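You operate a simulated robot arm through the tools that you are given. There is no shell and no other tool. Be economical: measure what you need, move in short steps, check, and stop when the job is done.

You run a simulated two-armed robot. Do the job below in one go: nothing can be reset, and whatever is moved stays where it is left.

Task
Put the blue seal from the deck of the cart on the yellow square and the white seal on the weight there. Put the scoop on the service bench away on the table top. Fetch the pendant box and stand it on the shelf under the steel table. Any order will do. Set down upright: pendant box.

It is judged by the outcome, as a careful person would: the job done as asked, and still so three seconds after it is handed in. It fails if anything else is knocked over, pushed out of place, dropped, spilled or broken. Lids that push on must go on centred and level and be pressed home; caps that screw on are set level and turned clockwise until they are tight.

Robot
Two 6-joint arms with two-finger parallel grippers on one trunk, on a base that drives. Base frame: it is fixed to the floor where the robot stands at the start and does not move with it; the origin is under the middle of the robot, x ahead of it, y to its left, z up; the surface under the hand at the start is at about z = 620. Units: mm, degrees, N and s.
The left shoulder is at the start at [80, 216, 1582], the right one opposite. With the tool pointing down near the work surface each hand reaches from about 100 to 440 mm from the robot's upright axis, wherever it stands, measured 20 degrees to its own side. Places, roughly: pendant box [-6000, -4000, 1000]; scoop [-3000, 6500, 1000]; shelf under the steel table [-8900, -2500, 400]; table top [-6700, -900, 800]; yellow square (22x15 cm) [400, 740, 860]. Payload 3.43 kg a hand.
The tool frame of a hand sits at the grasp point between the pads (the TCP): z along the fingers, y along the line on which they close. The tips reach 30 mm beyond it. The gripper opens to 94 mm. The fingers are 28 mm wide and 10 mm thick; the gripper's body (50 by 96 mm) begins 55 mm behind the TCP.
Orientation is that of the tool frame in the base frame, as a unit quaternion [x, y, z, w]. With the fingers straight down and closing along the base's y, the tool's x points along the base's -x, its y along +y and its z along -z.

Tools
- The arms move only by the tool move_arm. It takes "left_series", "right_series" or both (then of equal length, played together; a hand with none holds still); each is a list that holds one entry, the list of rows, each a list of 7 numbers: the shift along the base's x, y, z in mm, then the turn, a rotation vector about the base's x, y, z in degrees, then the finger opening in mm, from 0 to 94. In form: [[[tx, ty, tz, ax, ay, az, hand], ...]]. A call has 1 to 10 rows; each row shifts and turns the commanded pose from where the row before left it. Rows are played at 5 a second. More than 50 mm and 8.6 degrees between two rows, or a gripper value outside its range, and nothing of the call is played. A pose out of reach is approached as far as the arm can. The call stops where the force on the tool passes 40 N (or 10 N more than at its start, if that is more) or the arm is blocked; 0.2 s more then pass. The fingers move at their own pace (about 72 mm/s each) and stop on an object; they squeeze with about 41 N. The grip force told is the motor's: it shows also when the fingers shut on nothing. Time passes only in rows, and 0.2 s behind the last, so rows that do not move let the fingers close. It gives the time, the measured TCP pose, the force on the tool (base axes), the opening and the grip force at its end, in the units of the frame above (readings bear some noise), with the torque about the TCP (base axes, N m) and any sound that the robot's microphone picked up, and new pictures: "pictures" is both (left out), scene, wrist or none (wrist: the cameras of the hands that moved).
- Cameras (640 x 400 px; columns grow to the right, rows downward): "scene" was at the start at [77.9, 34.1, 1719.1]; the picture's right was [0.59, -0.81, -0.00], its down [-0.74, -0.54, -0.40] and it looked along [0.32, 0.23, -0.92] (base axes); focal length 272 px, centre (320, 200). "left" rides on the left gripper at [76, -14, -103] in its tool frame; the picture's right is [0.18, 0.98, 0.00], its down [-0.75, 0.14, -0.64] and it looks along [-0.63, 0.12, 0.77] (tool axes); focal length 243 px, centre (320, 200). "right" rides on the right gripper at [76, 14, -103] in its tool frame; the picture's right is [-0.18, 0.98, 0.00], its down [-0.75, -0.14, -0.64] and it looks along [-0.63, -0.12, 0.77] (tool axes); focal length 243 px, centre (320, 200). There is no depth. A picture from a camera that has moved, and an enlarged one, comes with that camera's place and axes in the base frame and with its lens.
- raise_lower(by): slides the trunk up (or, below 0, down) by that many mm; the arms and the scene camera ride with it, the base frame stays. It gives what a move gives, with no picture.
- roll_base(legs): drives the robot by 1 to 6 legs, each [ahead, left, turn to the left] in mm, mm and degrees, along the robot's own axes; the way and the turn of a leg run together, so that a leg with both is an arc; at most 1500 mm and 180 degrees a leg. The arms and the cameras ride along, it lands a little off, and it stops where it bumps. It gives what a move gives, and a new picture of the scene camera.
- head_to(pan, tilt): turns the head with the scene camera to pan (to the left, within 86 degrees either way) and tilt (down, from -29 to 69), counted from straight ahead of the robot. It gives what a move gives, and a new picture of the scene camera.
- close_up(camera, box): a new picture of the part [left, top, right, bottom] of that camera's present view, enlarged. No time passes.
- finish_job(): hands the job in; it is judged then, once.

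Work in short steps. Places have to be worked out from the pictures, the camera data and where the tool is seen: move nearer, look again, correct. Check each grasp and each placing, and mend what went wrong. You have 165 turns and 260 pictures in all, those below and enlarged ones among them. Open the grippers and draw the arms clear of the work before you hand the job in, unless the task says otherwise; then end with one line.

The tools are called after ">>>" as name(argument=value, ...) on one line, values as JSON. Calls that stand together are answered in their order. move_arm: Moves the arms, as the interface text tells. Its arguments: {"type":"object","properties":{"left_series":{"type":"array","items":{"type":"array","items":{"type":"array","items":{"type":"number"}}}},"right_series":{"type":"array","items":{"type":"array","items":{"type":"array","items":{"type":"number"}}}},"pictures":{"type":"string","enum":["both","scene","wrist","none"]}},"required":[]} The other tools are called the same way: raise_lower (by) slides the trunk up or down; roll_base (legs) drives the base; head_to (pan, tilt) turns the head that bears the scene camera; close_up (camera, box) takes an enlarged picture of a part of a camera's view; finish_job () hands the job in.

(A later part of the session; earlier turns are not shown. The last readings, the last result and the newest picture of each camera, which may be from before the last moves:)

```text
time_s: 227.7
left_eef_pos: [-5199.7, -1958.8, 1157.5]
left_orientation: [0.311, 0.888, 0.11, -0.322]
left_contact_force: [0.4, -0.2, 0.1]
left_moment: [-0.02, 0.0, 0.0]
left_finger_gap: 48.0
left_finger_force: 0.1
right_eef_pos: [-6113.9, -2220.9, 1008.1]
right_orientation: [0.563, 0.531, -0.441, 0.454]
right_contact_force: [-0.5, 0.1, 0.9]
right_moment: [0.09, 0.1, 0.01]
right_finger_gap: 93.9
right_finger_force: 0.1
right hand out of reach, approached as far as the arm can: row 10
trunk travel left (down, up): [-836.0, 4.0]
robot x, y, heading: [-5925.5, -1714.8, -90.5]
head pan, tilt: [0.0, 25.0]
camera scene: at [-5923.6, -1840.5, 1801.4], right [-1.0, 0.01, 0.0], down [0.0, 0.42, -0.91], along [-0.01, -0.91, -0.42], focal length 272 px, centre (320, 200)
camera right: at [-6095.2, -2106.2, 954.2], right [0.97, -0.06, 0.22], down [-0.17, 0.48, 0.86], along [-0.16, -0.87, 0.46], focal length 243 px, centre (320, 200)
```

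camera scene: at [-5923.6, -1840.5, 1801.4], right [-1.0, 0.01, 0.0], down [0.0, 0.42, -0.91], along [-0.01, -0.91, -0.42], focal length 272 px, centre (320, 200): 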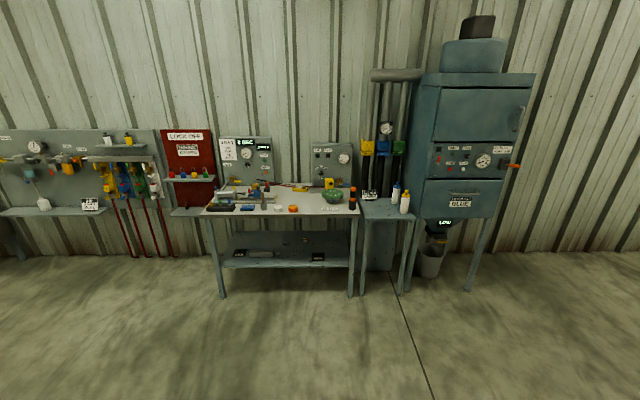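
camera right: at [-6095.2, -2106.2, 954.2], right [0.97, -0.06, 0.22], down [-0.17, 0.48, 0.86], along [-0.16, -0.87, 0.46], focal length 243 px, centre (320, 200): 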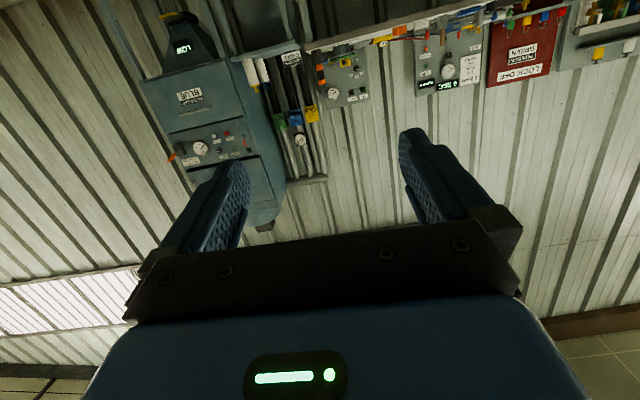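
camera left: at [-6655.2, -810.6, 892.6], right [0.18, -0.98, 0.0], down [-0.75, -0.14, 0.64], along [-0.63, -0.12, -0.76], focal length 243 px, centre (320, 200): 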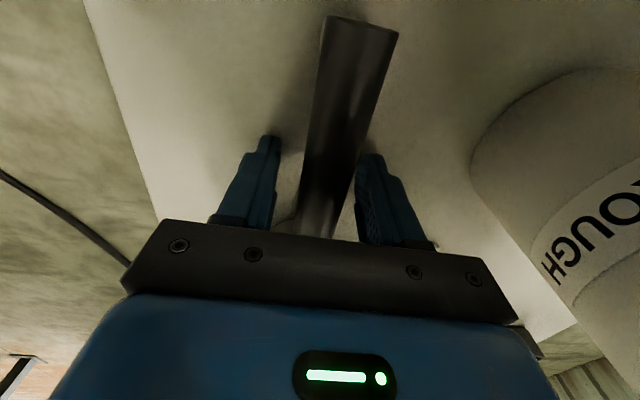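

The hand can't go quite horizontal; a 45° forward tilt suits both pick and shelf placing. Tilt back to 45° and drive toward the bench.

>>> move_arm(right_series=[[[0, 0, 0, 8.4, 0.45, 0.3, 94], [0, 0, 0, 8.4, 0.45, 0.3, 94], [0, 0, 0, 8.4, 0.45, 0.3, 94], [0, 0, 0, 8.4, 0.45, 0.3, 94]]], pictures="none")

>>> roll_base(legs=[[1000, 100, 0.6]])

>>> head_to(pan=-8, tilt=35)

```text
time_s: 228.7
left_eef_pos: [-5199.9, -1959.4, 1158.0]
left_orientation: [0.311, 0.887, 0.11, -0.322]
left_contact_force: [-0.3, 0.1, 0.0]
left_moment: [-0.02, 0.0, -0.01]
left_finger_gap: 48.0
left_finger_force: 0.0
right_eef_pos: [-6118.8, -2222.5, 1009.9]
right_orientation: [0.641, 0.645, -0.308, 0.279]
right_contact_force: [-0.1, 0.6, 0.6]
right_moment: [0.02, -0.01, -0.04]
right_finger_gap: 93.9
right_finger_force: 0.0
right hand out of reach, approached as far as the arm can: row 1
trunk travel left (down, up): [-836.0, 4.0]
robot x, y, heading: [-5922.1, -1716.1, -90.8]
head pan, tilt: [0.0, 25.0]
```

```text
time_s: 233.9
left_eef_pos: [-5099.3, -2948.6, 1158.3]
left_orientation: [0.304, 0.89, 0.107, -0.322]
left_contact_force: [0.4, 0.0, 0.0]
left_moment: [-0.03, 0.0, -0.03]
left_finger_gap: 48.2
left_finger_force: 0.1
right_eef_pos: [-6015.4, -3226.2, 1012.7]
right_orientation: [0.637, 0.649, -0.307, 0.282]
right_contact_force: [-0.7, 0.3, -0.2]
right_moment: [0.0, 0.03, 0.04]
right_finger_gap: 94.0
right_finger_force: 0.0
trunk travel left (down, up): [-836.0, 4.0]
robot x, y, heading: [-5827.6, -2719.3, -90.0]
head pan, tilt: [0.0, 25.0]
camera scene: at [-5825.4, -2841.0, 1801.5], right [-1.0, 0.0, 0.0], down [0.0, 0.42, -0.91], along [0.0, -0.91, -0.42], focal length 272 px, centre (320, 200)
```

scene: 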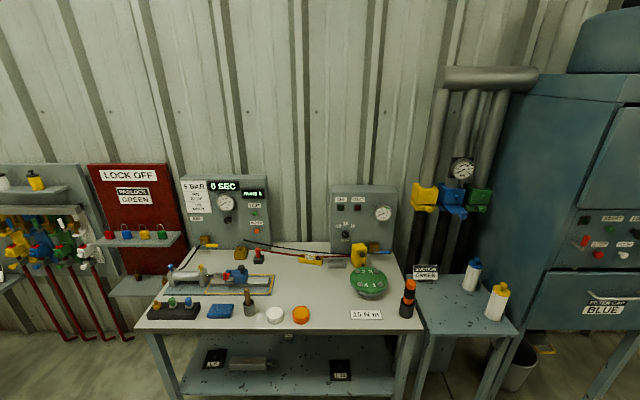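

```text
time_s: 234.7
left_eef_pos: [-5099.8, -2948.0, 1157.1]
left_orientation: [0.305, 0.889, 0.108, -0.323]
left_contact_force: [0.4, 0.2, 0.2]
left_moment: [0.0, -0.03, 0.0]
left_finger_gap: 48.0
left_finger_force: 0.0
right_eef_pos: [-6015.5, -3228.4, 1010.8]
right_orientation: [0.637, 0.649, -0.306, 0.281]
right_contact_force: [-0.5, 0.0, 0.0]
right_moment: [-0.01, 0.01, -0.01]
right_finger_gap: 93.8
right_finger_force: 0.1
trunk travel left (down, up): [-836.0, 4.0]
robot x, y, heading: [-5827.8, -2717.5, -89.3]
head pan, tilt: [-8.0, 35.0]
camera scene: at [-5837.4, -2837.6, 1785.7], right [-0.99, 0.13, 0.0], down [0.08, 0.57, -0.82], along [-0.11, -0.81, -0.57], focal length 272 px, centre (320, 200)
```

scene: 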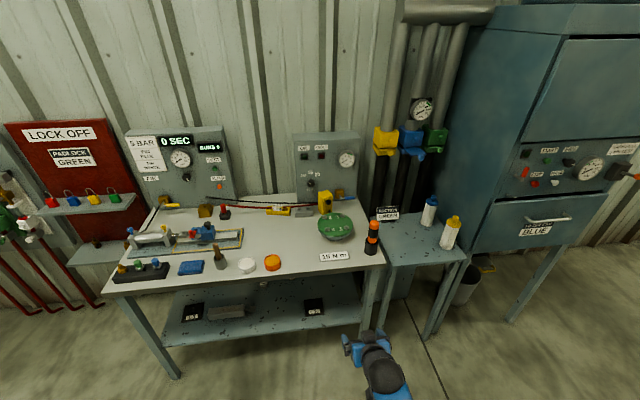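

Zoom in on the pendant box and its surroundings.

>>> close_up(camera="scene", box=[260, 170, 400, 270])

```text
4.00 times, centred on (330, 220) of scene
camera zoom: at [-5837.4, -2837.6, 1785.7], right [-0.99, 0.13, 0.0], down [0.08, 0.57, -0.82], along [-0.11, -0.81, -0.57], focal length 1087 px, centre (280, 120)
```

zoom: 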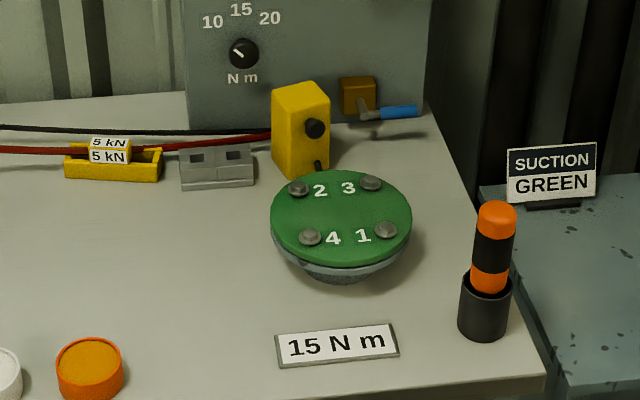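

Box is at ≈[-6036,-4066] on bench z≈843, footprint ~61x45 turned about 40°, height ~140, knob facing north-west. I'll grip across its 45 mm sides: yaw the tilted right hand 40° left, here in free space.

>>> move_arm(right_series=[[[-10, 0, 0, 0, 0, 8, 94], [-10, 0, 0, 0, 0, 8, 94], [-10, 0, 0, 0, 0, 8, 94], [-10, 0, 0, 0, 0, 8, 94], [-10, 0, 0, 0, 0, 8, 94]]], pictures="wrist")

```text
time_s: 235.8
left_eef_pos: [-5099.4, -2949.7, 1158.3]
left_orientation: [0.304, 0.89, 0.108, -0.323]
left_contact_force: [-0.8, 0.1, 1.0]
left_moment: [-0.02, 0.01, -0.03]
left_finger_gap: 47.9
left_finger_force: 0.0
right_eef_pos: [-6065.9, -3227.7, 1010.6]
right_orientation: [0.376, 0.828, -0.191, 0.369]
right_contact_force: [-0.7, -0.3, 0.1]
right_moment: [-0.01, 0.0, -0.01]
right_finger_gap: 94.0
right_finger_force: 0.1
trunk travel left (down, up): [-836.0, 4.0]
robot x, y, heading: [-5825.8, -2719.9, -89.7]
head pan, tilt: [-8.0, 35.0]
camera right: at [-6136.9, -3121.8, 1019.0], right [0.83, 0.54, 0.1], down [-0.07, -0.07, 0.99], along [0.55, -0.84, -0.02], focal length 243 px, centre (320, 200)
```

right: 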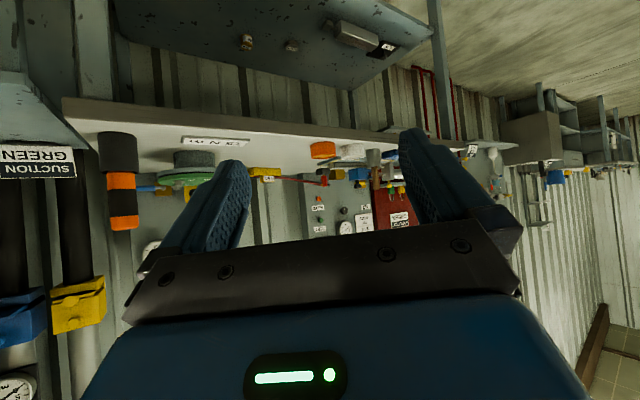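

Orientation reached: tool points (.47,-.59,-.65), closing along (.76,.64). Drive up to the bench.

>>> roll_base(legs=[[620, 60, -0.3]])

>>> close_up(camera="right", box=[0, 0, 640, 400])

```text
time_s: 239.3
left_eef_pos: [-5042.8, -3566.9, 1158.9]
left_orientation: [0.309, 0.888, 0.109, -0.322]
left_contact_force: [0.0, -0.4, 1.0]
left_moment: [0.02, -0.01, 0.02]
left_finger_gap: 48.1
left_finger_force: 0.0
right_eef_pos: [-6009.8, -3837.7, 1011.4]
right_orientation: [0.381, 0.825, -0.194, 0.369]
right_contact_force: [0.0, 0.6, -0.1]
right_moment: [0.0, -0.02, -0.03]
right_finger_gap: 94.1
right_finger_force: 0.0
trunk travel left (down, up): [-836.0, 4.0]
robot x, y, heading: [-5767.1, -3332.8, -90.3]
head pan, tilt: [-8.0, 35.0]
camera scene: at [-5779.1, -3448.3, 1785.8], right [-0.99, 0.14, 0.0], down [0.08, 0.57, -0.82], along [-0.12, -0.81, -0.57], focal length 272 px, centre (320, 200)
```

scene: 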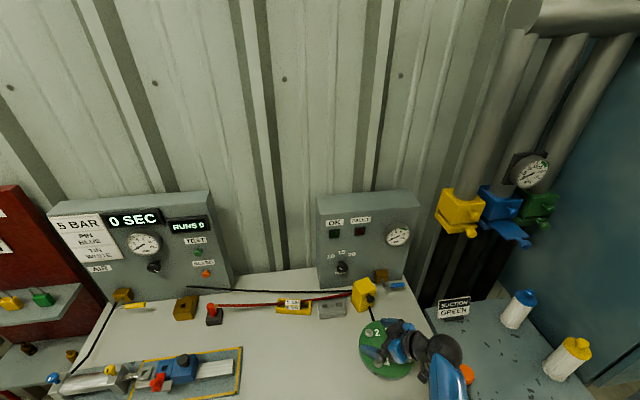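

```text
1.00 times, centred on (320, 200) of right (not enlarged: the box is as wide or as high as the picture)
camera zoom: at [-6080.4, -3729.9, 1020.1], right [0.84, 0.53, 0.1], down [-0.07, -0.07, 0.99], along [0.54, -0.84, -0.02], focal length 243 px, centre (320, 200)
```

zoom: 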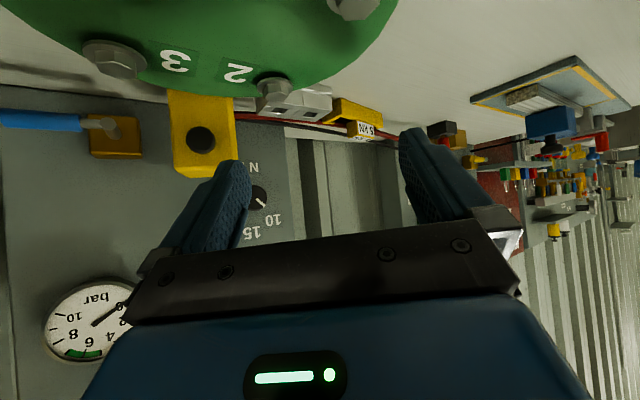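

Box's knob face is visible. Zoom from the scene camera for a second bearing.

>>> close_up(camera="scene", box=[310, 240, 450, 340])

>>> close_up(camera="right", box=[120, 60, 300, 200])

```text
4.00 times, centred on (380, 290) of scene
camera zoom: at [-5779.1, -3448.3, 1785.8], right [-0.99, 0.14, 0.0], down [0.08, 0.57, -0.82], along [-0.12, -0.81, -0.57], focal length 1087 px, centre (80, -160)
```

zoom: 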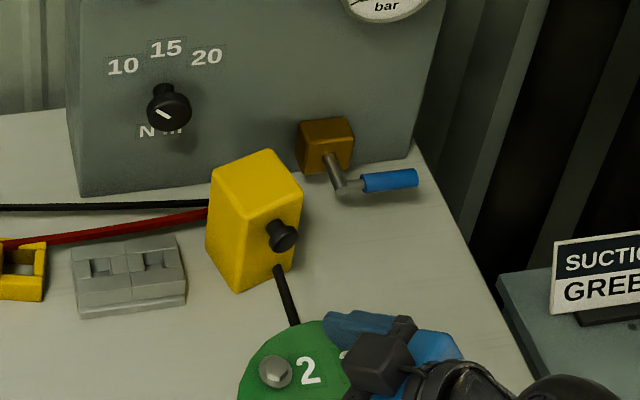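

```text
2.86 times, centred on (210, 130) of right
camera zoom: at [-6080.4, -3729.9, 1020.1], right [0.84, 0.53, 0.1], down [-0.07, -0.07, 0.99], along [0.54, -0.84, -0.02], focal length 693 px, centre (634, 400)
```

zoom: 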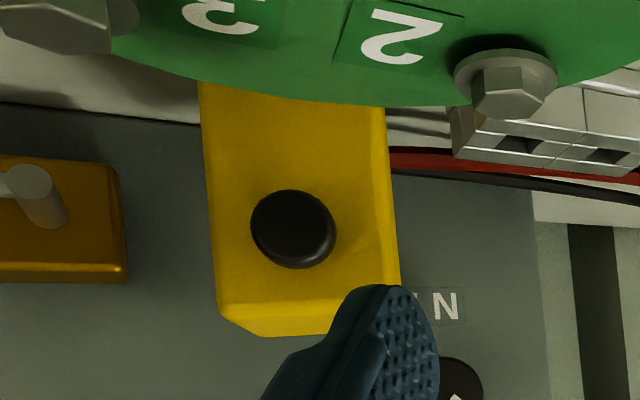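

Refined: box ≈60x57x100, top z≈948, centre ≈[-6037,-4061], turned ~22°. Correct the yaw by -16°, reduce tilt by 14°, and raise the hand.

>>> move_arm(right_series=[[[0, 0, 15, 0, 0, -8, 94], [0, 0, 15, 0, 0, -8, 94], [0, 0, 20, 6.5, 2.6, 0, 94], [0, 0, 20, 6.5, 2.6, 0, 94], [0, 0, 25, 0, 0, 0, 94], [0, 0, 25, 0, 0, 0, 94]]], pictures="wrist")

```text
time_s: 240.7
left_eef_pos: [-5043.1, -3568.9, 1158.0]
left_orientation: [0.309, 0.888, 0.109, -0.323]
left_contact_force: [0.8, 0.1, -0.1]
left_moment: [0.0, -0.02, -0.01]
left_finger_gap: 47.9
left_finger_force: 0.1
right_eef_pos: [-6010.3, -3837.9, 1131.4]
right_orientation: [0.517, 0.801, -0.177, 0.244]
right_contact_force: [0.2, 0.2, -0.1]
right_moment: [0.03, 0.0, 0.05]
right_finger_gap: 94.0
right_finger_force: 0.1
trunk travel left (down, up): [-836.0, 4.0]
robot x, y, heading: [-5765.4, -3332.1, -90.4]
head pan, tilt: [-8.0, 35.0]
camera right: at [-6046.1, -3721.2, 1171.3], right [0.96, 0.26, 0.08], down [0.0, -0.27, 0.96], along [0.27, -0.93, -0.26], focal length 243 px, centre (320, 200)
```

right: 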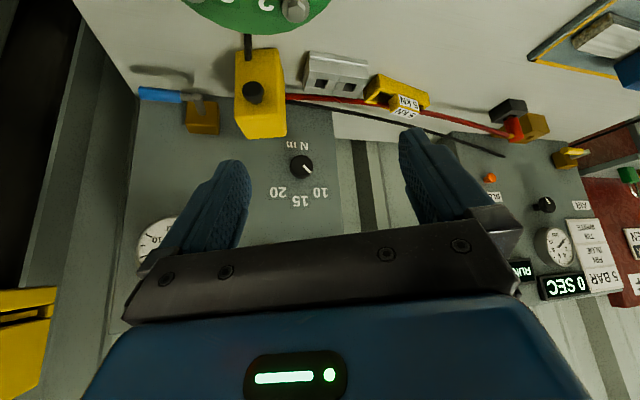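

Better triangulation puts the box top at ≈975-980, bench ≈875, centre ≈[-6028,-4041]. Lower trunk 100 to keep reach margin and go to a pre-grasp point 100 mm back along the tool axis.

>>> raise_lower(by=-100)

>>> move_arm(right_series=[[[-10, -37, 6, 0, 0, 0, 94], [-10, -37, 5, 0, 0, 0, 94], [-10, -37, 5, 0, 0, 0, 94], [-9, -38, 5, 0, 0, 0, 94]]], pictures="both")

```text
time_s: 242.1
left_eef_pos: [-5042.2, -3570.9, 1058.5]
left_orientation: [0.308, 0.889, 0.109, -0.322]
left_contact_force: [-0.4, -0.2, -0.6]
left_moment: [0.0, -0.01, 0.02]
left_finger_gap: 47.9
left_finger_force: 0.1
right_eef_pos: [-6011.2, -3838.5, 1032.7]
right_orientation: [0.515, 0.802, -0.177, 0.246]
right_contact_force: [0.2, 0.4, 0.6]
right_moment: [0.02, 0.04, 0.0]
right_finger_gap: 94.0
right_finger_force: 0.2
trunk travel left (down, up): [-736.0, 104.0]
robot x, y, heading: [-5770.5, -3333.0, -90.3]
head pan, tilt: [-8.0, 35.0]
```

```text
time_s: 243.1
left_eef_pos: [-5041.9, -3571.0, 1057.9]
left_orientation: [0.308, 0.888, 0.11, -0.323]
left_contact_force: [-0.3, -0.4, 0.7]
left_moment: [0.02, -0.02, 0.0]
left_finger_gap: 48.0
left_finger_force: 0.1
right_eef_pos: [-6049.8, -3989.8, 1051.2]
right_orientation: [0.515, 0.802, -0.177, 0.245]
right_contact_force: [0.4, 0.2, 0.1]
right_moment: [0.03, -0.02, 0.0]
right_finger_gap: 94.3
right_finger_force: 0.0
trunk travel left (down, up): [-736.0, 104.0]
robot x, y, heading: [-5766.5, -3335.6, -90.5]
head pan, tilt: [-8.0, 35.0]
camera scene: at [-5779.1, -3453.0, 1685.4], right [-0.99, 0.14, 0.0], down [0.08, 0.57, -0.82], along [-0.12, -0.81, -0.57], focal length 272 px, centre (320, 200)
camera right: at [-6085.4, -3873.1, 1090.7], right [0.96, 0.26, 0.08], down [0.0, -0.27, 0.96], along [0.27, -0.93, -0.26], focal length 243 px, centre (320, 200)
```

scene: 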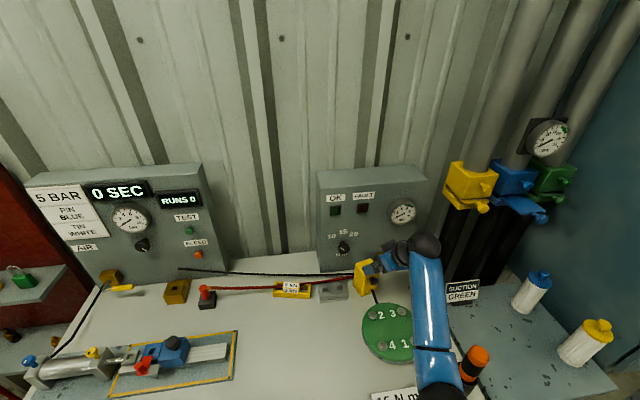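
right: 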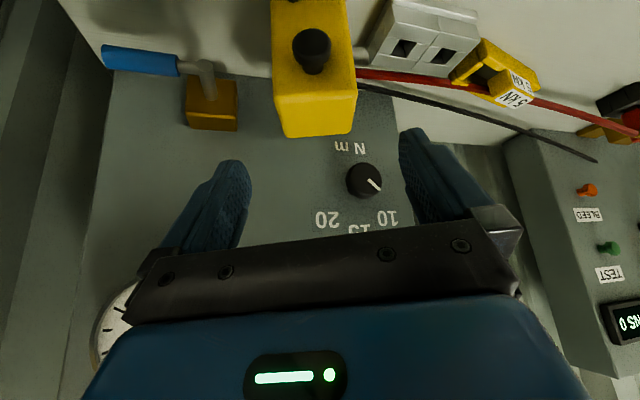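

Box is centred between the fingers. Advance 60 mm along the tool axis and look.

>>> move_arm(right_series=[[[6, -16, -24.5, 0, 0, 0, 94], [6, -16, -24.5, 0, 0, 0, 94]]], pictures="both")

```text
time_s: 243.7
left_eef_pos: [-5041.7, -3569.9, 1058.7]
left_orientation: [0.309, 0.888, 0.109, -0.322]
left_contact_force: [0.4, 0.2, -0.3]
left_moment: [0.0, -0.01, -0.01]
left_finger_gap: 48.0
left_finger_force: 0.0
right_eef_pos: [-6037.6, -4022.5, 1002.3]
right_orientation: [0.516, 0.801, -0.177, 0.244]
right_contact_force: [-0.5, -1.3, -0.7]
right_moment: [-0.01, 0.0, -0.02]
right_finger_gap: 94.2
right_finger_force: 0.0
trunk travel left (down, up): [-736.0, 104.0]
robot x, y, heading: [-5765.3, -3330.3, -90.6]
head pan, tilt: [-8.0, 35.0]
camera scene: at [-5778.8, -3453.0, 1685.5], right [-0.99, 0.14, 0.0], down [0.08, 0.57, -0.82], along [-0.12, -0.81, -0.57], focal length 272 px, centre (320, 200)
camera right: at [-6073.5, -3904.5, 1042.4], right [0.96, 0.26, 0.07], down [0.0, -0.27, 0.96], along [0.27, -0.93, -0.26], focal length 243 px, centre (320, 200)
```

scene: 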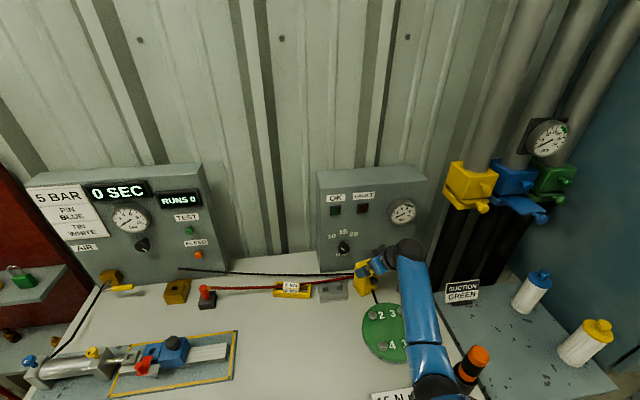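
right: 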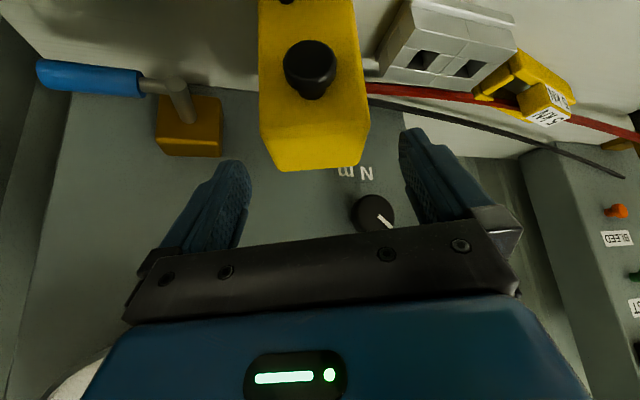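

Consistent sizing says the box is ~74 mm wide, front face y≈-4048, top ≈948, still centred (±4 mm). Advance 45 mm more along the axis with a 3 mm centring shift.

>>> move_arm(right_series=[[[2, -13, -18.5, 0, 0, 0, 94], [4, -12, -18.5, 0, 0, 0, 94]]], pictures="wrist")

```text
time_s: 244.2
left_eef_pos: [-5042.3, -3571.2, 1058.0]
left_orientation: [0.309, 0.888, 0.11, -0.322]
left_contact_force: [-0.4, 0.7, -0.2]
left_moment: [0.06, 0.0, 0.02]
left_finger_gap: 47.6
left_finger_force: 0.2
right_eef_pos: [-6032.3, -4047.0, 966.2]
right_orientation: [0.517, 0.801, -0.177, 0.245]
right_contact_force: [0.3, -1.0, -0.6]
right_moment: [-0.01, 0.0, 0.0]
right_finger_gap: 94.0
right_finger_force: 0.0
trunk travel left (down, up): [-736.0, 104.0]
robot x, y, heading: [-5765.3, -3332.5, -90.3]
head pan, tilt: [-8.0, 35.0]
camera right: at [-6067.2, -3929.4, 1005.6], right [0.96, 0.26, 0.07], down [0.0, -0.27, 0.96], along [0.27, -0.93, -0.26], focal length 243 px, centre (320, 200)
```

right: 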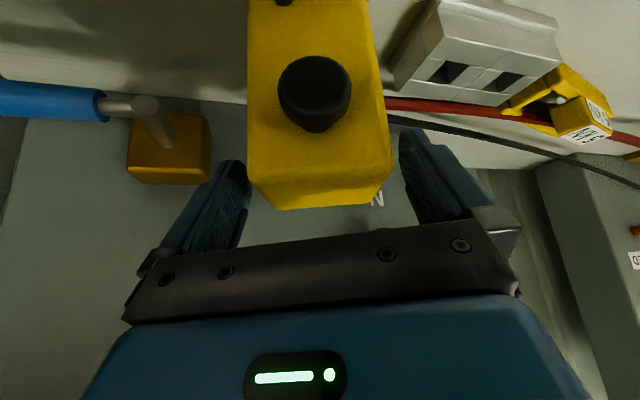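

Good clearance either side. Advance 28 mm more and close gently.

>>> move_arm(right_series=[[[3, -8, -12, 0, 0, 0, 94], [3, -7, -11, 0, 0, 0, 94]]], pictures="wrist")

```text
time_s: 244.8
left_eef_pos: [-5042.8, -3571.3, 1057.5]
left_orientation: [0.308, 0.889, 0.109, -0.322]
left_contact_force: [0.4, -0.1, -0.6]
left_moment: [0.0, 0.01, 0.02]
left_finger_gap: 48.2
left_finger_force: 0.0
right_eef_pos: [-6025.7, -4061.7, 944.4]
right_orientation: [0.516, 0.802, -0.176, 0.245]
right_contact_force: [0.0, -0.1, -0.2]
right_moment: [0.02, 0.05, -0.01]
right_finger_gap: 94.1
right_finger_force: 0.1
trunk travel left (down, up): [-736.0, 104.0]
robot x, y, heading: [-5764.1, -3335.1, -90.7]
head pan, tilt: [-8.0, 35.0]
camera right: at [-6061.2, -3944.4, 983.0], right [0.96, 0.26, 0.08], down [0.0, -0.27, 0.96], along [0.27, -0.93, -0.26], focal length 243 px, centre (320, 200)
```

right: 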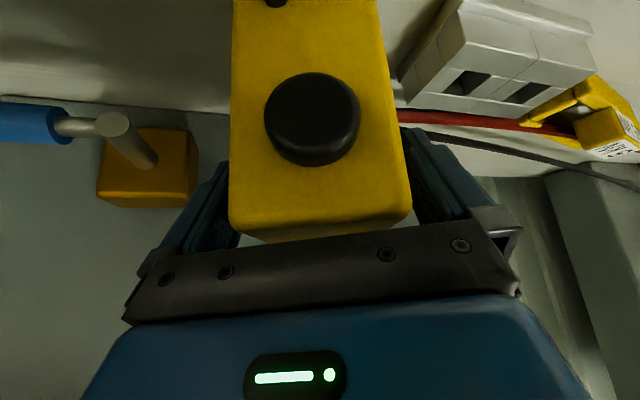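

Fingers straddle the box top. Close.

>>> move_arm(right_series=[[[0, 0, 0, 0, 0, 0, 70], [0, 0, 0, 0, 0, 0, 50], [0, 0, 0, 0, 0, 0, 50], [0, 0, 0, 0, 0, 0, 50]]], pictures="wrist")

```text
time_s: 245.8
left_eef_pos: [-5041.2, -3570.3, 1057.6]
left_orientation: [0.308, 0.888, 0.109, -0.323]
left_contact_force: [0.6, -0.3, 0.0]
left_moment: [0.04, 0.01, 0.01]
left_finger_gap: 48.2
left_finger_force: 0.0
right_eef_pos: [-6026.3, -4059.9, 944.9]
right_orientation: [0.516, 0.801, -0.178, 0.245]
right_contact_force: [0.2, 0.7, 2.6]
right_moment: [0.27, -0.15, -0.02]
right_finger_gap: 71.0
right_finger_force: 41.2
trunk travel left (down, up): [-736.0, 104.0]
robot x, y, heading: [-5766.4, -3339.5, -90.4]
head pan, tilt: [-8.0, 35.0]
camera right: at [-6061.4, -3943.3, 983.8], right [0.96, 0.26, 0.07], down [0.0, -0.27, 0.96], along [0.27, -0.93, -0.26], focal length 243 px, centre (320, 200)
```

right: 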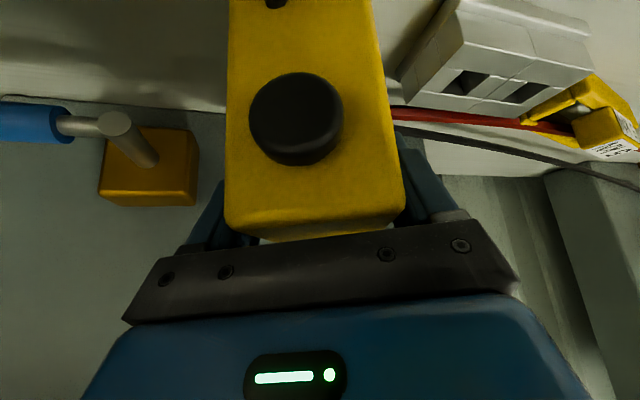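

Gripped at 71 mm. Lift with the trunk.

>>> raise_lower(by=100)

>>> close_up(camera="scene", box=[240, 200, 500, 400])

>>> close_up(camera="right", box=[0, 0, 640, 400])

```text
time_s: 247.2
left_eef_pos: [-5041.9, -3570.3, 1158.1]
left_orientation: [0.309, 0.888, 0.109, -0.322]
left_contact_force: [0.9, -0.2, -0.3]
left_moment: [0.02, -0.04, 0.0]
left_finger_gap: 47.9
left_finger_force: 0.0
right_eef_pos: [-6025.2, -4060.7, 1042.2]
right_orientation: [0.515, 0.802, -0.177, 0.245]
right_contact_force: [-0.3, 0.9, -4.1]
right_moment: [-0.1, -0.07, 0.02]
right_finger_gap: 70.1
right_finger_force: 41.2
trunk travel left (down, up): [-836.0, 4.0]
robot x, y, heading: [-5763.9, -3333.5, -90.1]
head pan, tilt: [-8.0, 35.0]
```

```text
2.00 times, centred on (370, 300) of scene
camera zoom: at [-5779.1, -3451.9, 1785.5], right [-0.99, 0.14, 0.0], down [0.08, 0.57, -0.82], along [-0.12, -0.81, -0.57], focal length 544 px, centre (220, 0)
```

zoom: 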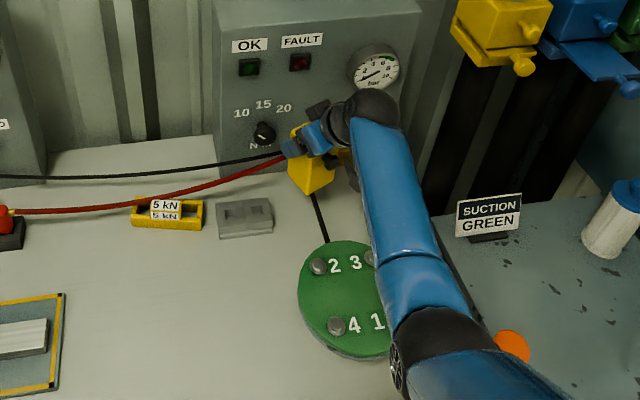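

```text
1.00 times, centred on (320, 200) of right (not enlarged: the box is as wide or as high as the picture)
camera zoom: at [-6061.6, -3943.9, 1083.0], right [0.96, 0.26, 0.08], down [0.0, -0.27, 0.96], along [0.27, -0.93, -0.26], focal length 243 px, centre (320, 200)
```

zoom: 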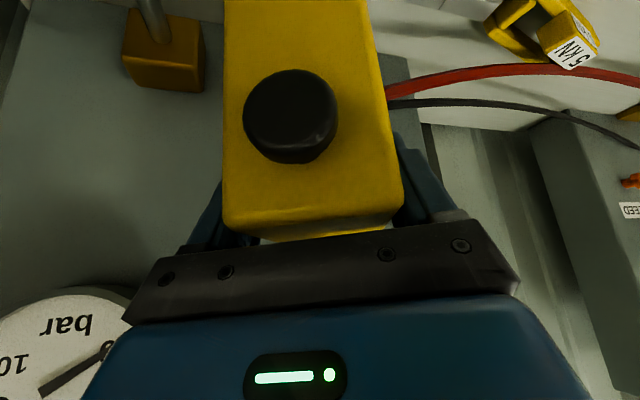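

The cables move with the box — it may be tethered. Look closely at all cable ends before moving any further.

>>> head_to(pan=0, tilt=48)

>>> close_up(camera="scene", box=[130, 120, 350, 260])

>>> close_up(camera="scene", box=[300, 100, 440, 230])

```text
time_s: 247.9
left_eef_pos: [-5040.9, -3571.3, 1156.9]
left_orientation: [0.308, 0.888, 0.11, -0.322]
left_contact_force: [0.0, -0.2, -0.1]
left_moment: [0.0, 0.03, 0.0]
left_finger_gap: 48.2
left_finger_force: 0.0
right_eef_pos: [-6026.3, -4060.6, 1043.3]
right_orientation: [0.516, 0.802, -0.177, 0.244]
right_contact_force: [-0.7, 0.8, -4.4]
right_moment: [-0.09, -0.06, 0.01]
right_finger_gap: 70.1
right_finger_force: 41.0
trunk travel left (down, up): [-836.0, 4.0]
robot x, y, heading: [-5765.2, -3334.0, -90.6]
head pan, tilt: [0.0, 48.0]
camera scene: at [-5766.8, -3444.0, 1766.6], right [-1.0, 0.01, 0.0], down [0.0, 0.74, -0.67], along [0.0, -0.67, -0.74], focal length 272 px, centre (320, 200)
```

scene: 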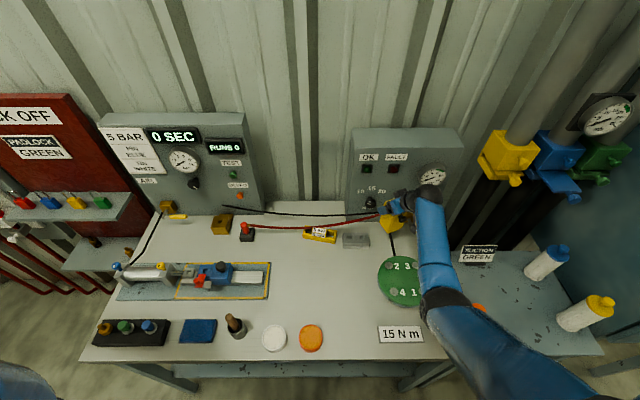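

```text
2.86 times, centred on (240, 190) of scene
camera zoom: at [-5766.8, -3444.0, 1766.6], right [-1.0, 0.01, 0.0], down [0.0, 0.74, -0.67], along [0.0, -0.67, -0.74], focal length 777 px, centre (549, 229)
```

zoom: 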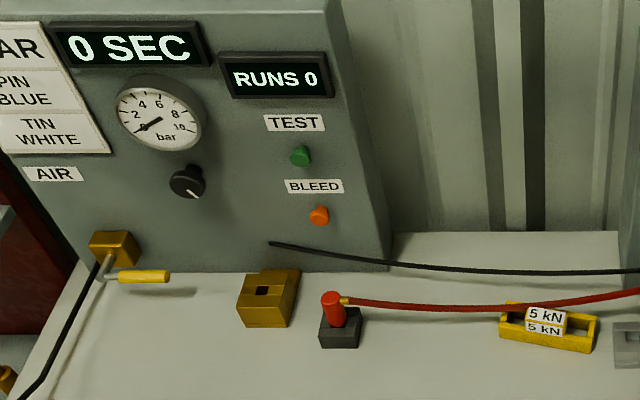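

```text
3.08 times, centred on (370, 165) of scene
camera zoom: at [-5766.8, -3444.0, 1766.6], right [-1.0, 0.01, 0.0], down [0.0, 0.74, -0.67], along [0.0, -0.67, -0.74], focal length 836 px, centre (166, 308)
```

zoom: 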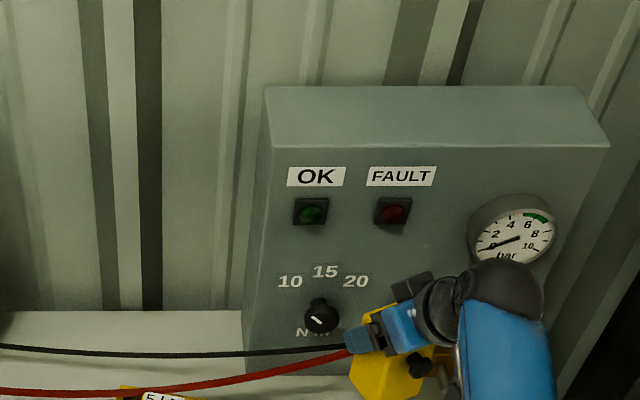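

The red line goes to a red plug on a black stand, the black one ends near the panel. I'll test for tension with a very small retreat (40 mm) and compare.

>>> roll_base(legs=[[-40, 0, 0]])

>>> close_up(camera="scene", box=[210, 160, 450, 320])

```text
time_s: 248.8
left_eef_pos: [-5042.7, -3541.1, 1155.9]
left_orientation: [0.308, 0.888, 0.113, -0.323]
left_contact_force: [-1.0, -0.1, -0.3]
left_moment: [0.04, 0.02, -0.04]
left_finger_gap: 47.9
left_finger_force: 0.1
right_eef_pos: [-6026.7, -4030.1, 1039.5]
right_orientation: [0.517, 0.802, -0.175, 0.242]
right_contact_force: [-0.4, -1.4, -5.2]
right_moment: [-0.04, -0.04, 0.03]
right_finger_gap: 70.2
right_finger_force: 41.1
trunk travel left (down, up): [-836.0, 4.0]
robot x, y, heading: [-5766.5, -3296.0, -90.4]
head pan, tilt: [0.0, 48.0]
camera scene: at [-5766.5, -3418.1, 1765.4], right [-1.0, 0.01, 0.0], down [0.0, 0.75, -0.66], along [0.0, -0.66, -0.75], focal length 272 px, centre (320, 200)
```

scene: 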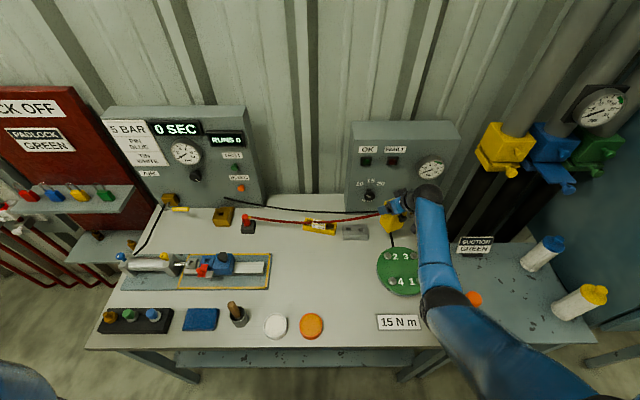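

```text
2.50 times, centred on (330, 240) of scene
camera zoom: at [-5766.5, -3418.1, 1765.4], right [-1.0, 0.01, 0.0], down [0.0, 0.75, -0.66], along [0.0, -0.66, -0.75], focal length 680 px, centre (295, 100)
```

zoom: 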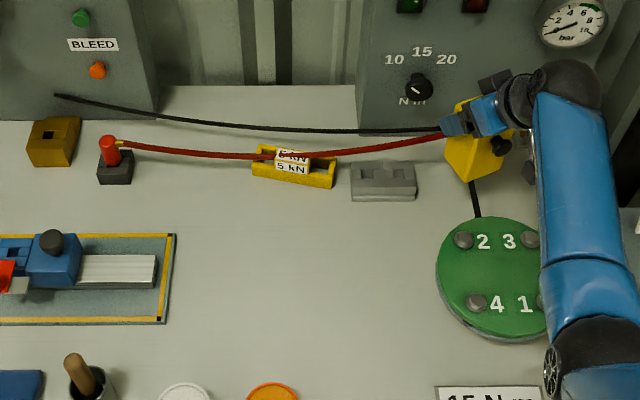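

No clear tension yet. Retreat another 60 mm and compare the plug, flange and cables.

>>> roll_base(legs=[[-60, 0, 0]])

>>> close_up(camera="scene", box=[210, 160, 450, 320])

```text
time_s: 249.8
left_eef_pos: [-5043.7, -3486.9, 1155.5]
left_orientation: [0.308, 0.888, 0.113, -0.324]
left_contact_force: [0.1, -0.8, 0.1]
left_moment: [0.04, 0.01, -0.02]
left_finger_gap: 48.1
left_finger_force: 0.0
right_eef_pos: [-6026.0, -3973.3, 1036.1]
right_orientation: [0.518, 0.802, -0.173, 0.242]
right_contact_force: [0.2, -1.2, -4.7]
right_moment: [-0.02, -0.07, 0.02]
right_finger_gap: 70.3
right_finger_force: 41.0
trunk travel left (down, up): [-836.0, 4.0]
robot x, y, heading: [-5766.1, -3234.6, -90.4]
head pan, tilt: [0.0, 48.0]
camera scene: at [-5766.6, -3364.4, 1765.0], right [-1.0, 0.01, 0.0], down [0.01, 0.75, -0.66], along [0.0, -0.66, -0.75], focal length 272 px, centre (320, 200)
```

scene: 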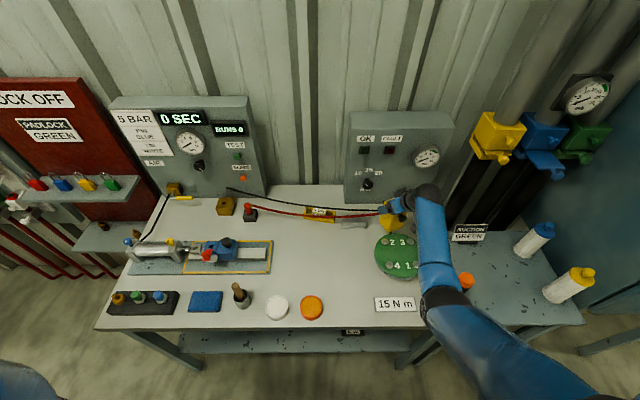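

```text
2.50 times, centred on (330, 240) of scene
camera zoom: at [-5766.6, -3364.4, 1765.0], right [-1.0, 0.01, 0.0], down [0.01, 0.75, -0.66], along [0.0, -0.66, -0.75], focal length 680 px, centre (295, 100)
```

zoom: 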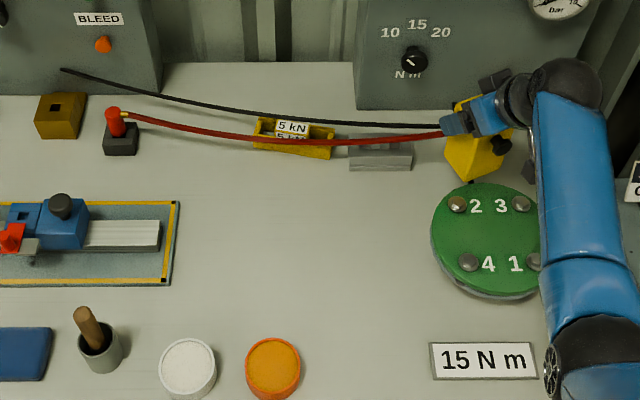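

No sign of tension and the plug stays put. Raise the hand to clear the flange and beacon before retreating more.

>>> move_arm(right_series=[[[0, 5, 30, 0, 0, 0, 50], [0, 5, 30, 0, 0, 0, 50], [0, 5, 30, 0, 0, 0, 50]]], pictures="scene")

>>> close_up(camera="scene", box=[340, 160, 460, 290])

```text
time_s: 250.6
left_eef_pos: [-5043.4, -3479.8, 1156.9]
left_orientation: [0.31, 0.887, 0.111, -0.323]
left_contact_force: [0.6, -0.4, 0.4]
left_moment: [0.0, 0.03, 0.02]
left_finger_gap: 48.2
left_finger_force: 0.1
right_eef_pos: [-6026.9, -3952.9, 1132.2]
right_orientation: [0.517, 0.801, -0.177, 0.244]
right_contact_force: [0.0, -0.5, -4.4]
right_moment: [-0.11, -0.06, 0.02]
right_finger_gap: 70.2
right_finger_force: 40.8
trunk travel left (down, up): [-836.0, 4.0]
robot x, y, heading: [-5768.0, -3240.2, -90.6]
head pan, tilt: [0.0, 48.0]
camera scene: at [-5766.4, -3351.8, 1766.2], right [-1.0, 0.01, 0.0], down [0.01, 0.75, -0.67], along [0.0, -0.67, -0.75], focal length 272 px, centre (320, 200)
```

scene: 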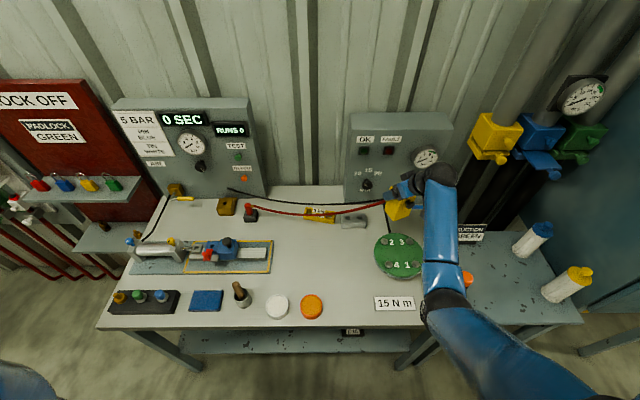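

```text
3.08 times, centred on (400, 225) of scene
camera zoom: at [-5766.4, -3351.8, 1766.2], right [-1.0, 0.01, 0.0], down [0.01, 0.75, -0.67], along [0.0, -0.67, -0.75], focal length 836 px, centre (74, 123)
```

zoom: 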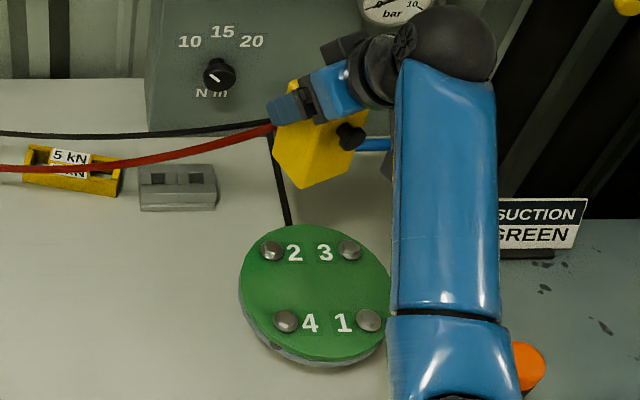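

All the cables seem to converge at my finger on the box's left side. Look closely with the wrist camera.

>>> close_up(camera="right", box=[340, 40, 500, 240])

>>> close_up(camera="scene", box=[370, 165, 430, 240])

```text
2.00 times, centred on (420, 140) of right
camera zoom: at [-6061.8, -3834.7, 1171.9], right [0.96, 0.26, 0.08], down [0.0, -0.27, 0.96], along [0.27, -0.93, -0.26], focal length 485 px, centre (120, 320)
```

zoom: 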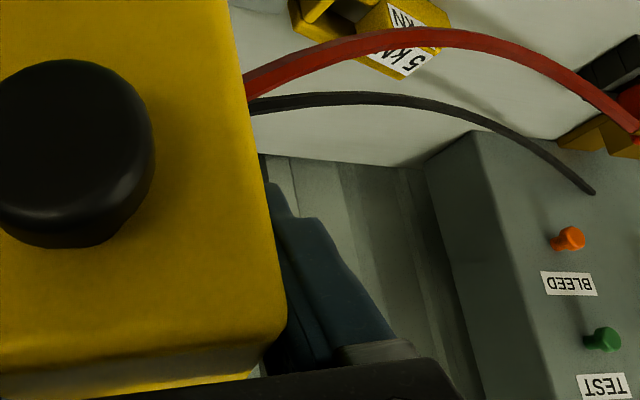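

```text
5.33 times, centred on (400, 202) of scene
camera zoom: at [-5766.4, -3351.8, 1766.2], right [-1.0, 0.01, 0.0], down [0.01, 0.75, -0.67], along [0.0, -0.67, -0.75], focal length 1450 px, centre (-107, 187)
```

zoom: 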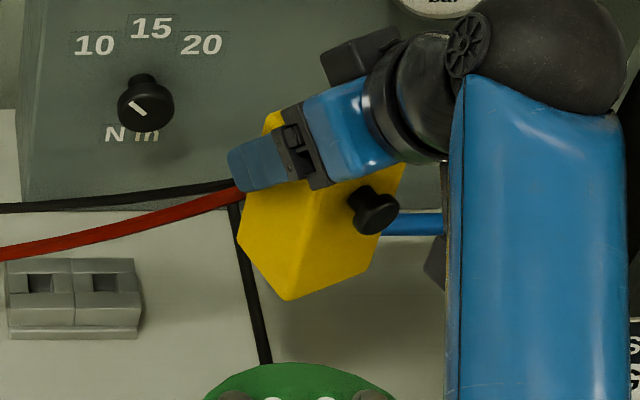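

The cables attach at the back of the box and hang freely. Retreat a further 150 mm and check plug and tension.

>>> roll_base(legs=[[-150, 0, 0]])

>>> close_up(camera="scene", box=[210, 140, 450, 290])

```text
time_s: 251.9
left_eef_pos: [-5042.1, -3334.6, 1156.1]
left_orientation: [0.31, 0.887, 0.112, -0.322]
left_contact_force: [0.4, -0.3, -0.3]
left_moment: [0.03, 0.0, -0.01]
left_finger_gap: 47.9
left_finger_force: 0.1
right_eef_pos: [-6025.0, -3805.6, 1129.7]
right_orientation: [0.517, 0.802, -0.175, 0.243]
right_contact_force: [-0.3, -1.0, -3.9]
right_moment: [-0.04, -0.03, 0.0]
right_finger_gap: 70.4
right_finger_force: 41.5
trunk travel left (down, up): [-836.0, 4.0]
robot x, y, heading: [-5765.4, -3092.3, -90.2]
head pan, tilt: [0.0, 48.0]
camera scene: at [-5765.5, -3207.1, 1765.9], right [-1.0, 0.01, 0.0], down [0.01, 0.75, -0.66], along [0.0, -0.66, -0.75], focal length 272 px, centre (320, 200)
```

scene: 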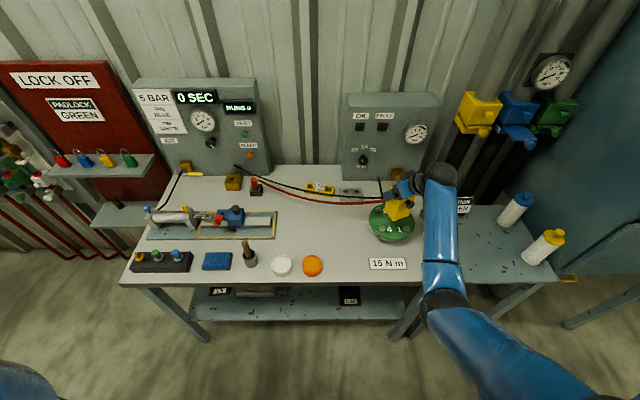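

```text
2.67 times, centred on (330, 215) of scene
camera zoom: at [-5765.5, -3207.1, 1765.9], right [-1.0, 0.01, 0.0], down [0.01, 0.75, -0.66], along [0.0, -0.66, -0.75], focal length 725 px, centre (293, 160)
```

zoom: 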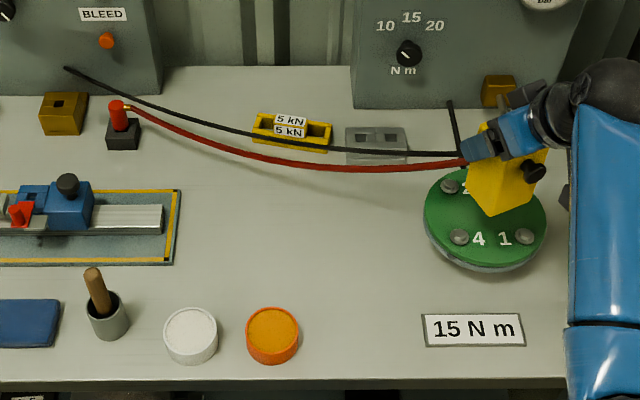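

The cables just lengthen without tension (sag stays, plug unmoved). Retreat 700 mm and check again.

>>> roll_base(legs=[[-700, 0, 0]])

>>> close_up(camera="scene", box=[200, 60, 480, 250])

```text
time_s: 255.8
left_eef_pos: [-5036.8, -2641.5, 1156.2]
left_orientation: [0.312, 0.887, 0.111, -0.322]
left_contact_force: [-0.4, -0.1, -0.6]
left_moment: [-0.02, 0.01, 0.01]
left_finger_gap: 47.9
left_finger_force: 0.0
right_eef_pos: [-6021.7, -3109.1, 1133.2]
right_orientation: [0.517, 0.801, -0.176, 0.244]
right_contact_force: [1.3, -0.6, -5.0]
right_moment: [-0.05, -0.05, -0.02]
right_finger_gap: 70.1
right_finger_force: 40.9
trunk travel left (down, up): [-836.0, 4.0]
robot x, y, heading: [-5755.9, -2393.3, -90.6]
head pan, tilt: [0.0, 48.0]
camera scene: at [-5759.4, -2509.3, 1766.3], right [-1.0, 0.01, 0.0], down [0.01, 0.74, -0.67], along [-0.01, -0.67, -0.74], focal length 272 px, centre (320, 200)
```

scene: 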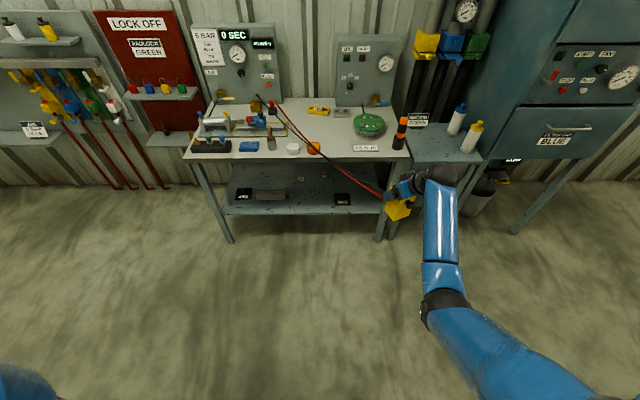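

```text
2.11 times, centred on (340, 155) of scene
camera zoom: at [-5759.4, -2509.3, 1766.3], right [-1.0, 0.01, 0.0], down [0.01, 0.74, -0.67], along [-0.01, -0.67, -0.74], focal length 572 px, centre (278, 295)
```

zoom: 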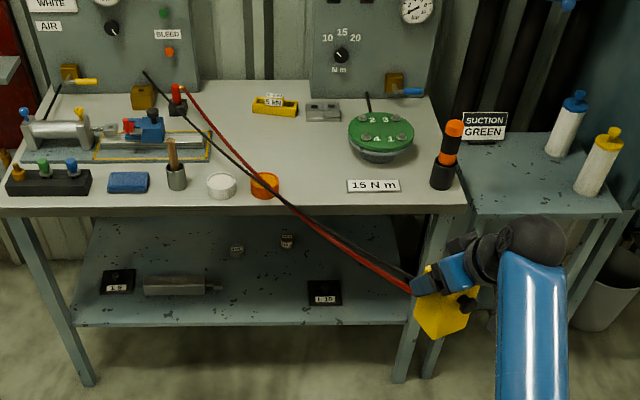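

Everything on the bench stayed in place; cables only stretch visually. Now turn west and drive toward the steel table.

>>> roll_base(legs=[[0, 0, -89.4], [1300, 0, 0]])

>>> head_to(pan=0, tilt=28)

```text
time_s: 266.1
left_eef_pos: [-7302.3, -3093.5, 1158.8]
left_orientation: [0.85, 0.402, 0.306, -0.148]
left_contact_force: [-0.1, 0.0, -0.9]
left_moment: [-0.01, 0.01, 0.0]
left_finger_gap: 47.8
left_finger_force: 0.0
right_eef_pos: [-7761.6, -2102.9, 1134.4]
right_orientation: [0.933, 0.195, -0.299, 0.046]
right_contact_force: [-0.1, -1.0, -4.0]
right_moment: [-0.07, 0.07, -0.02]
right_finger_gap: 70.3
right_finger_force: 40.9
trunk travel left (down, up): [-836.0, 4.0]
robot x, y, heading: [-7050.6, -2373.2, 178.9]
head pan, tilt: [0.0, 48.0]
camera scene: at [-7162.1, -2371.3, 1766.7], right [0.02, 1.0, 0.0], down [0.74, -0.02, -0.67], along [-0.67, 0.01, -0.74], focal length 272 px, centre (320, 200)
```

scene: 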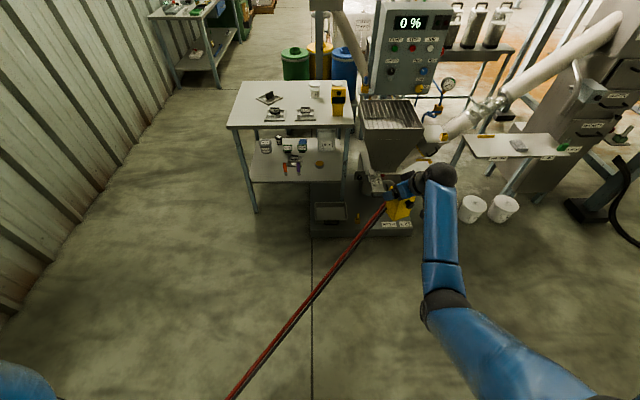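

```text
time_s: 266.9
left_eef_pos: [-7303.2, -3092.5, 1158.4]
left_orientation: [0.85, 0.403, 0.306, -0.148]
left_contact_force: [0.6, 0.2, 0.0]
left_moment: [0.0, -0.02, -0.03]
left_finger_gap: 48.0
left_finger_force: 0.1
right_eef_pos: [-7763.3, -2102.7, 1133.4]
right_orientation: [0.933, 0.195, -0.299, 0.046]
right_contact_force: [0.5, -0.1, -3.1]
right_moment: [-0.02, 0.08, 0.0]
right_finger_gap: 70.2
right_finger_force: 41.3
trunk travel left (down, up): [-836.0, 4.0]
robot x, y, heading: [-7052.7, -2372.1, 178.8]
head pan, tilt: [0.0, 28.0]
camera scene: at [-7176.0, -2371.0, 1796.4], right [0.02, 1.0, 0.0], down [0.47, -0.01, -0.88], along [-0.88, 0.02, -0.47], focal length 272 px, centre (320, 200)
```

scene: 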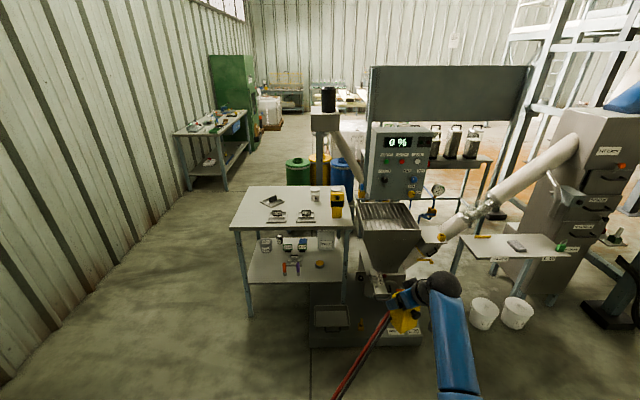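

Steel table: top z≈840, east edge x≈-8600, y -2900…-2130; shelf z≈400. Zoom on the shelf.

>>> close_up(camera="scene", box=[220, 215, 380, 325])

```text
3.64 times, centred on (300, 270) of scene
camera zoom: at [-7176.0, -2371.0, 1796.4], right [0.02, 1.0, 0.0], down [0.47, -0.01, -0.88], along [-0.88, 0.02, -0.47], focal length 988 px, centre (393, -54)
```

zoom: 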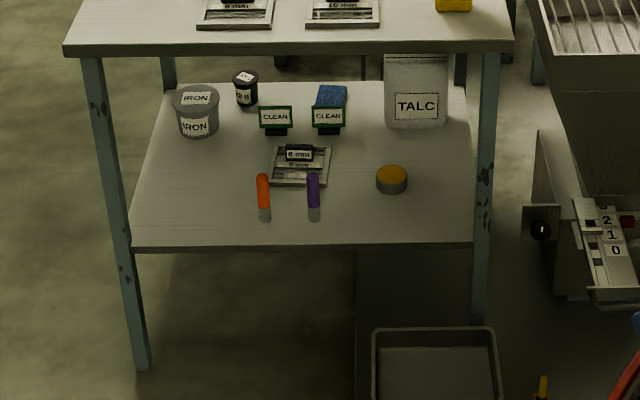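

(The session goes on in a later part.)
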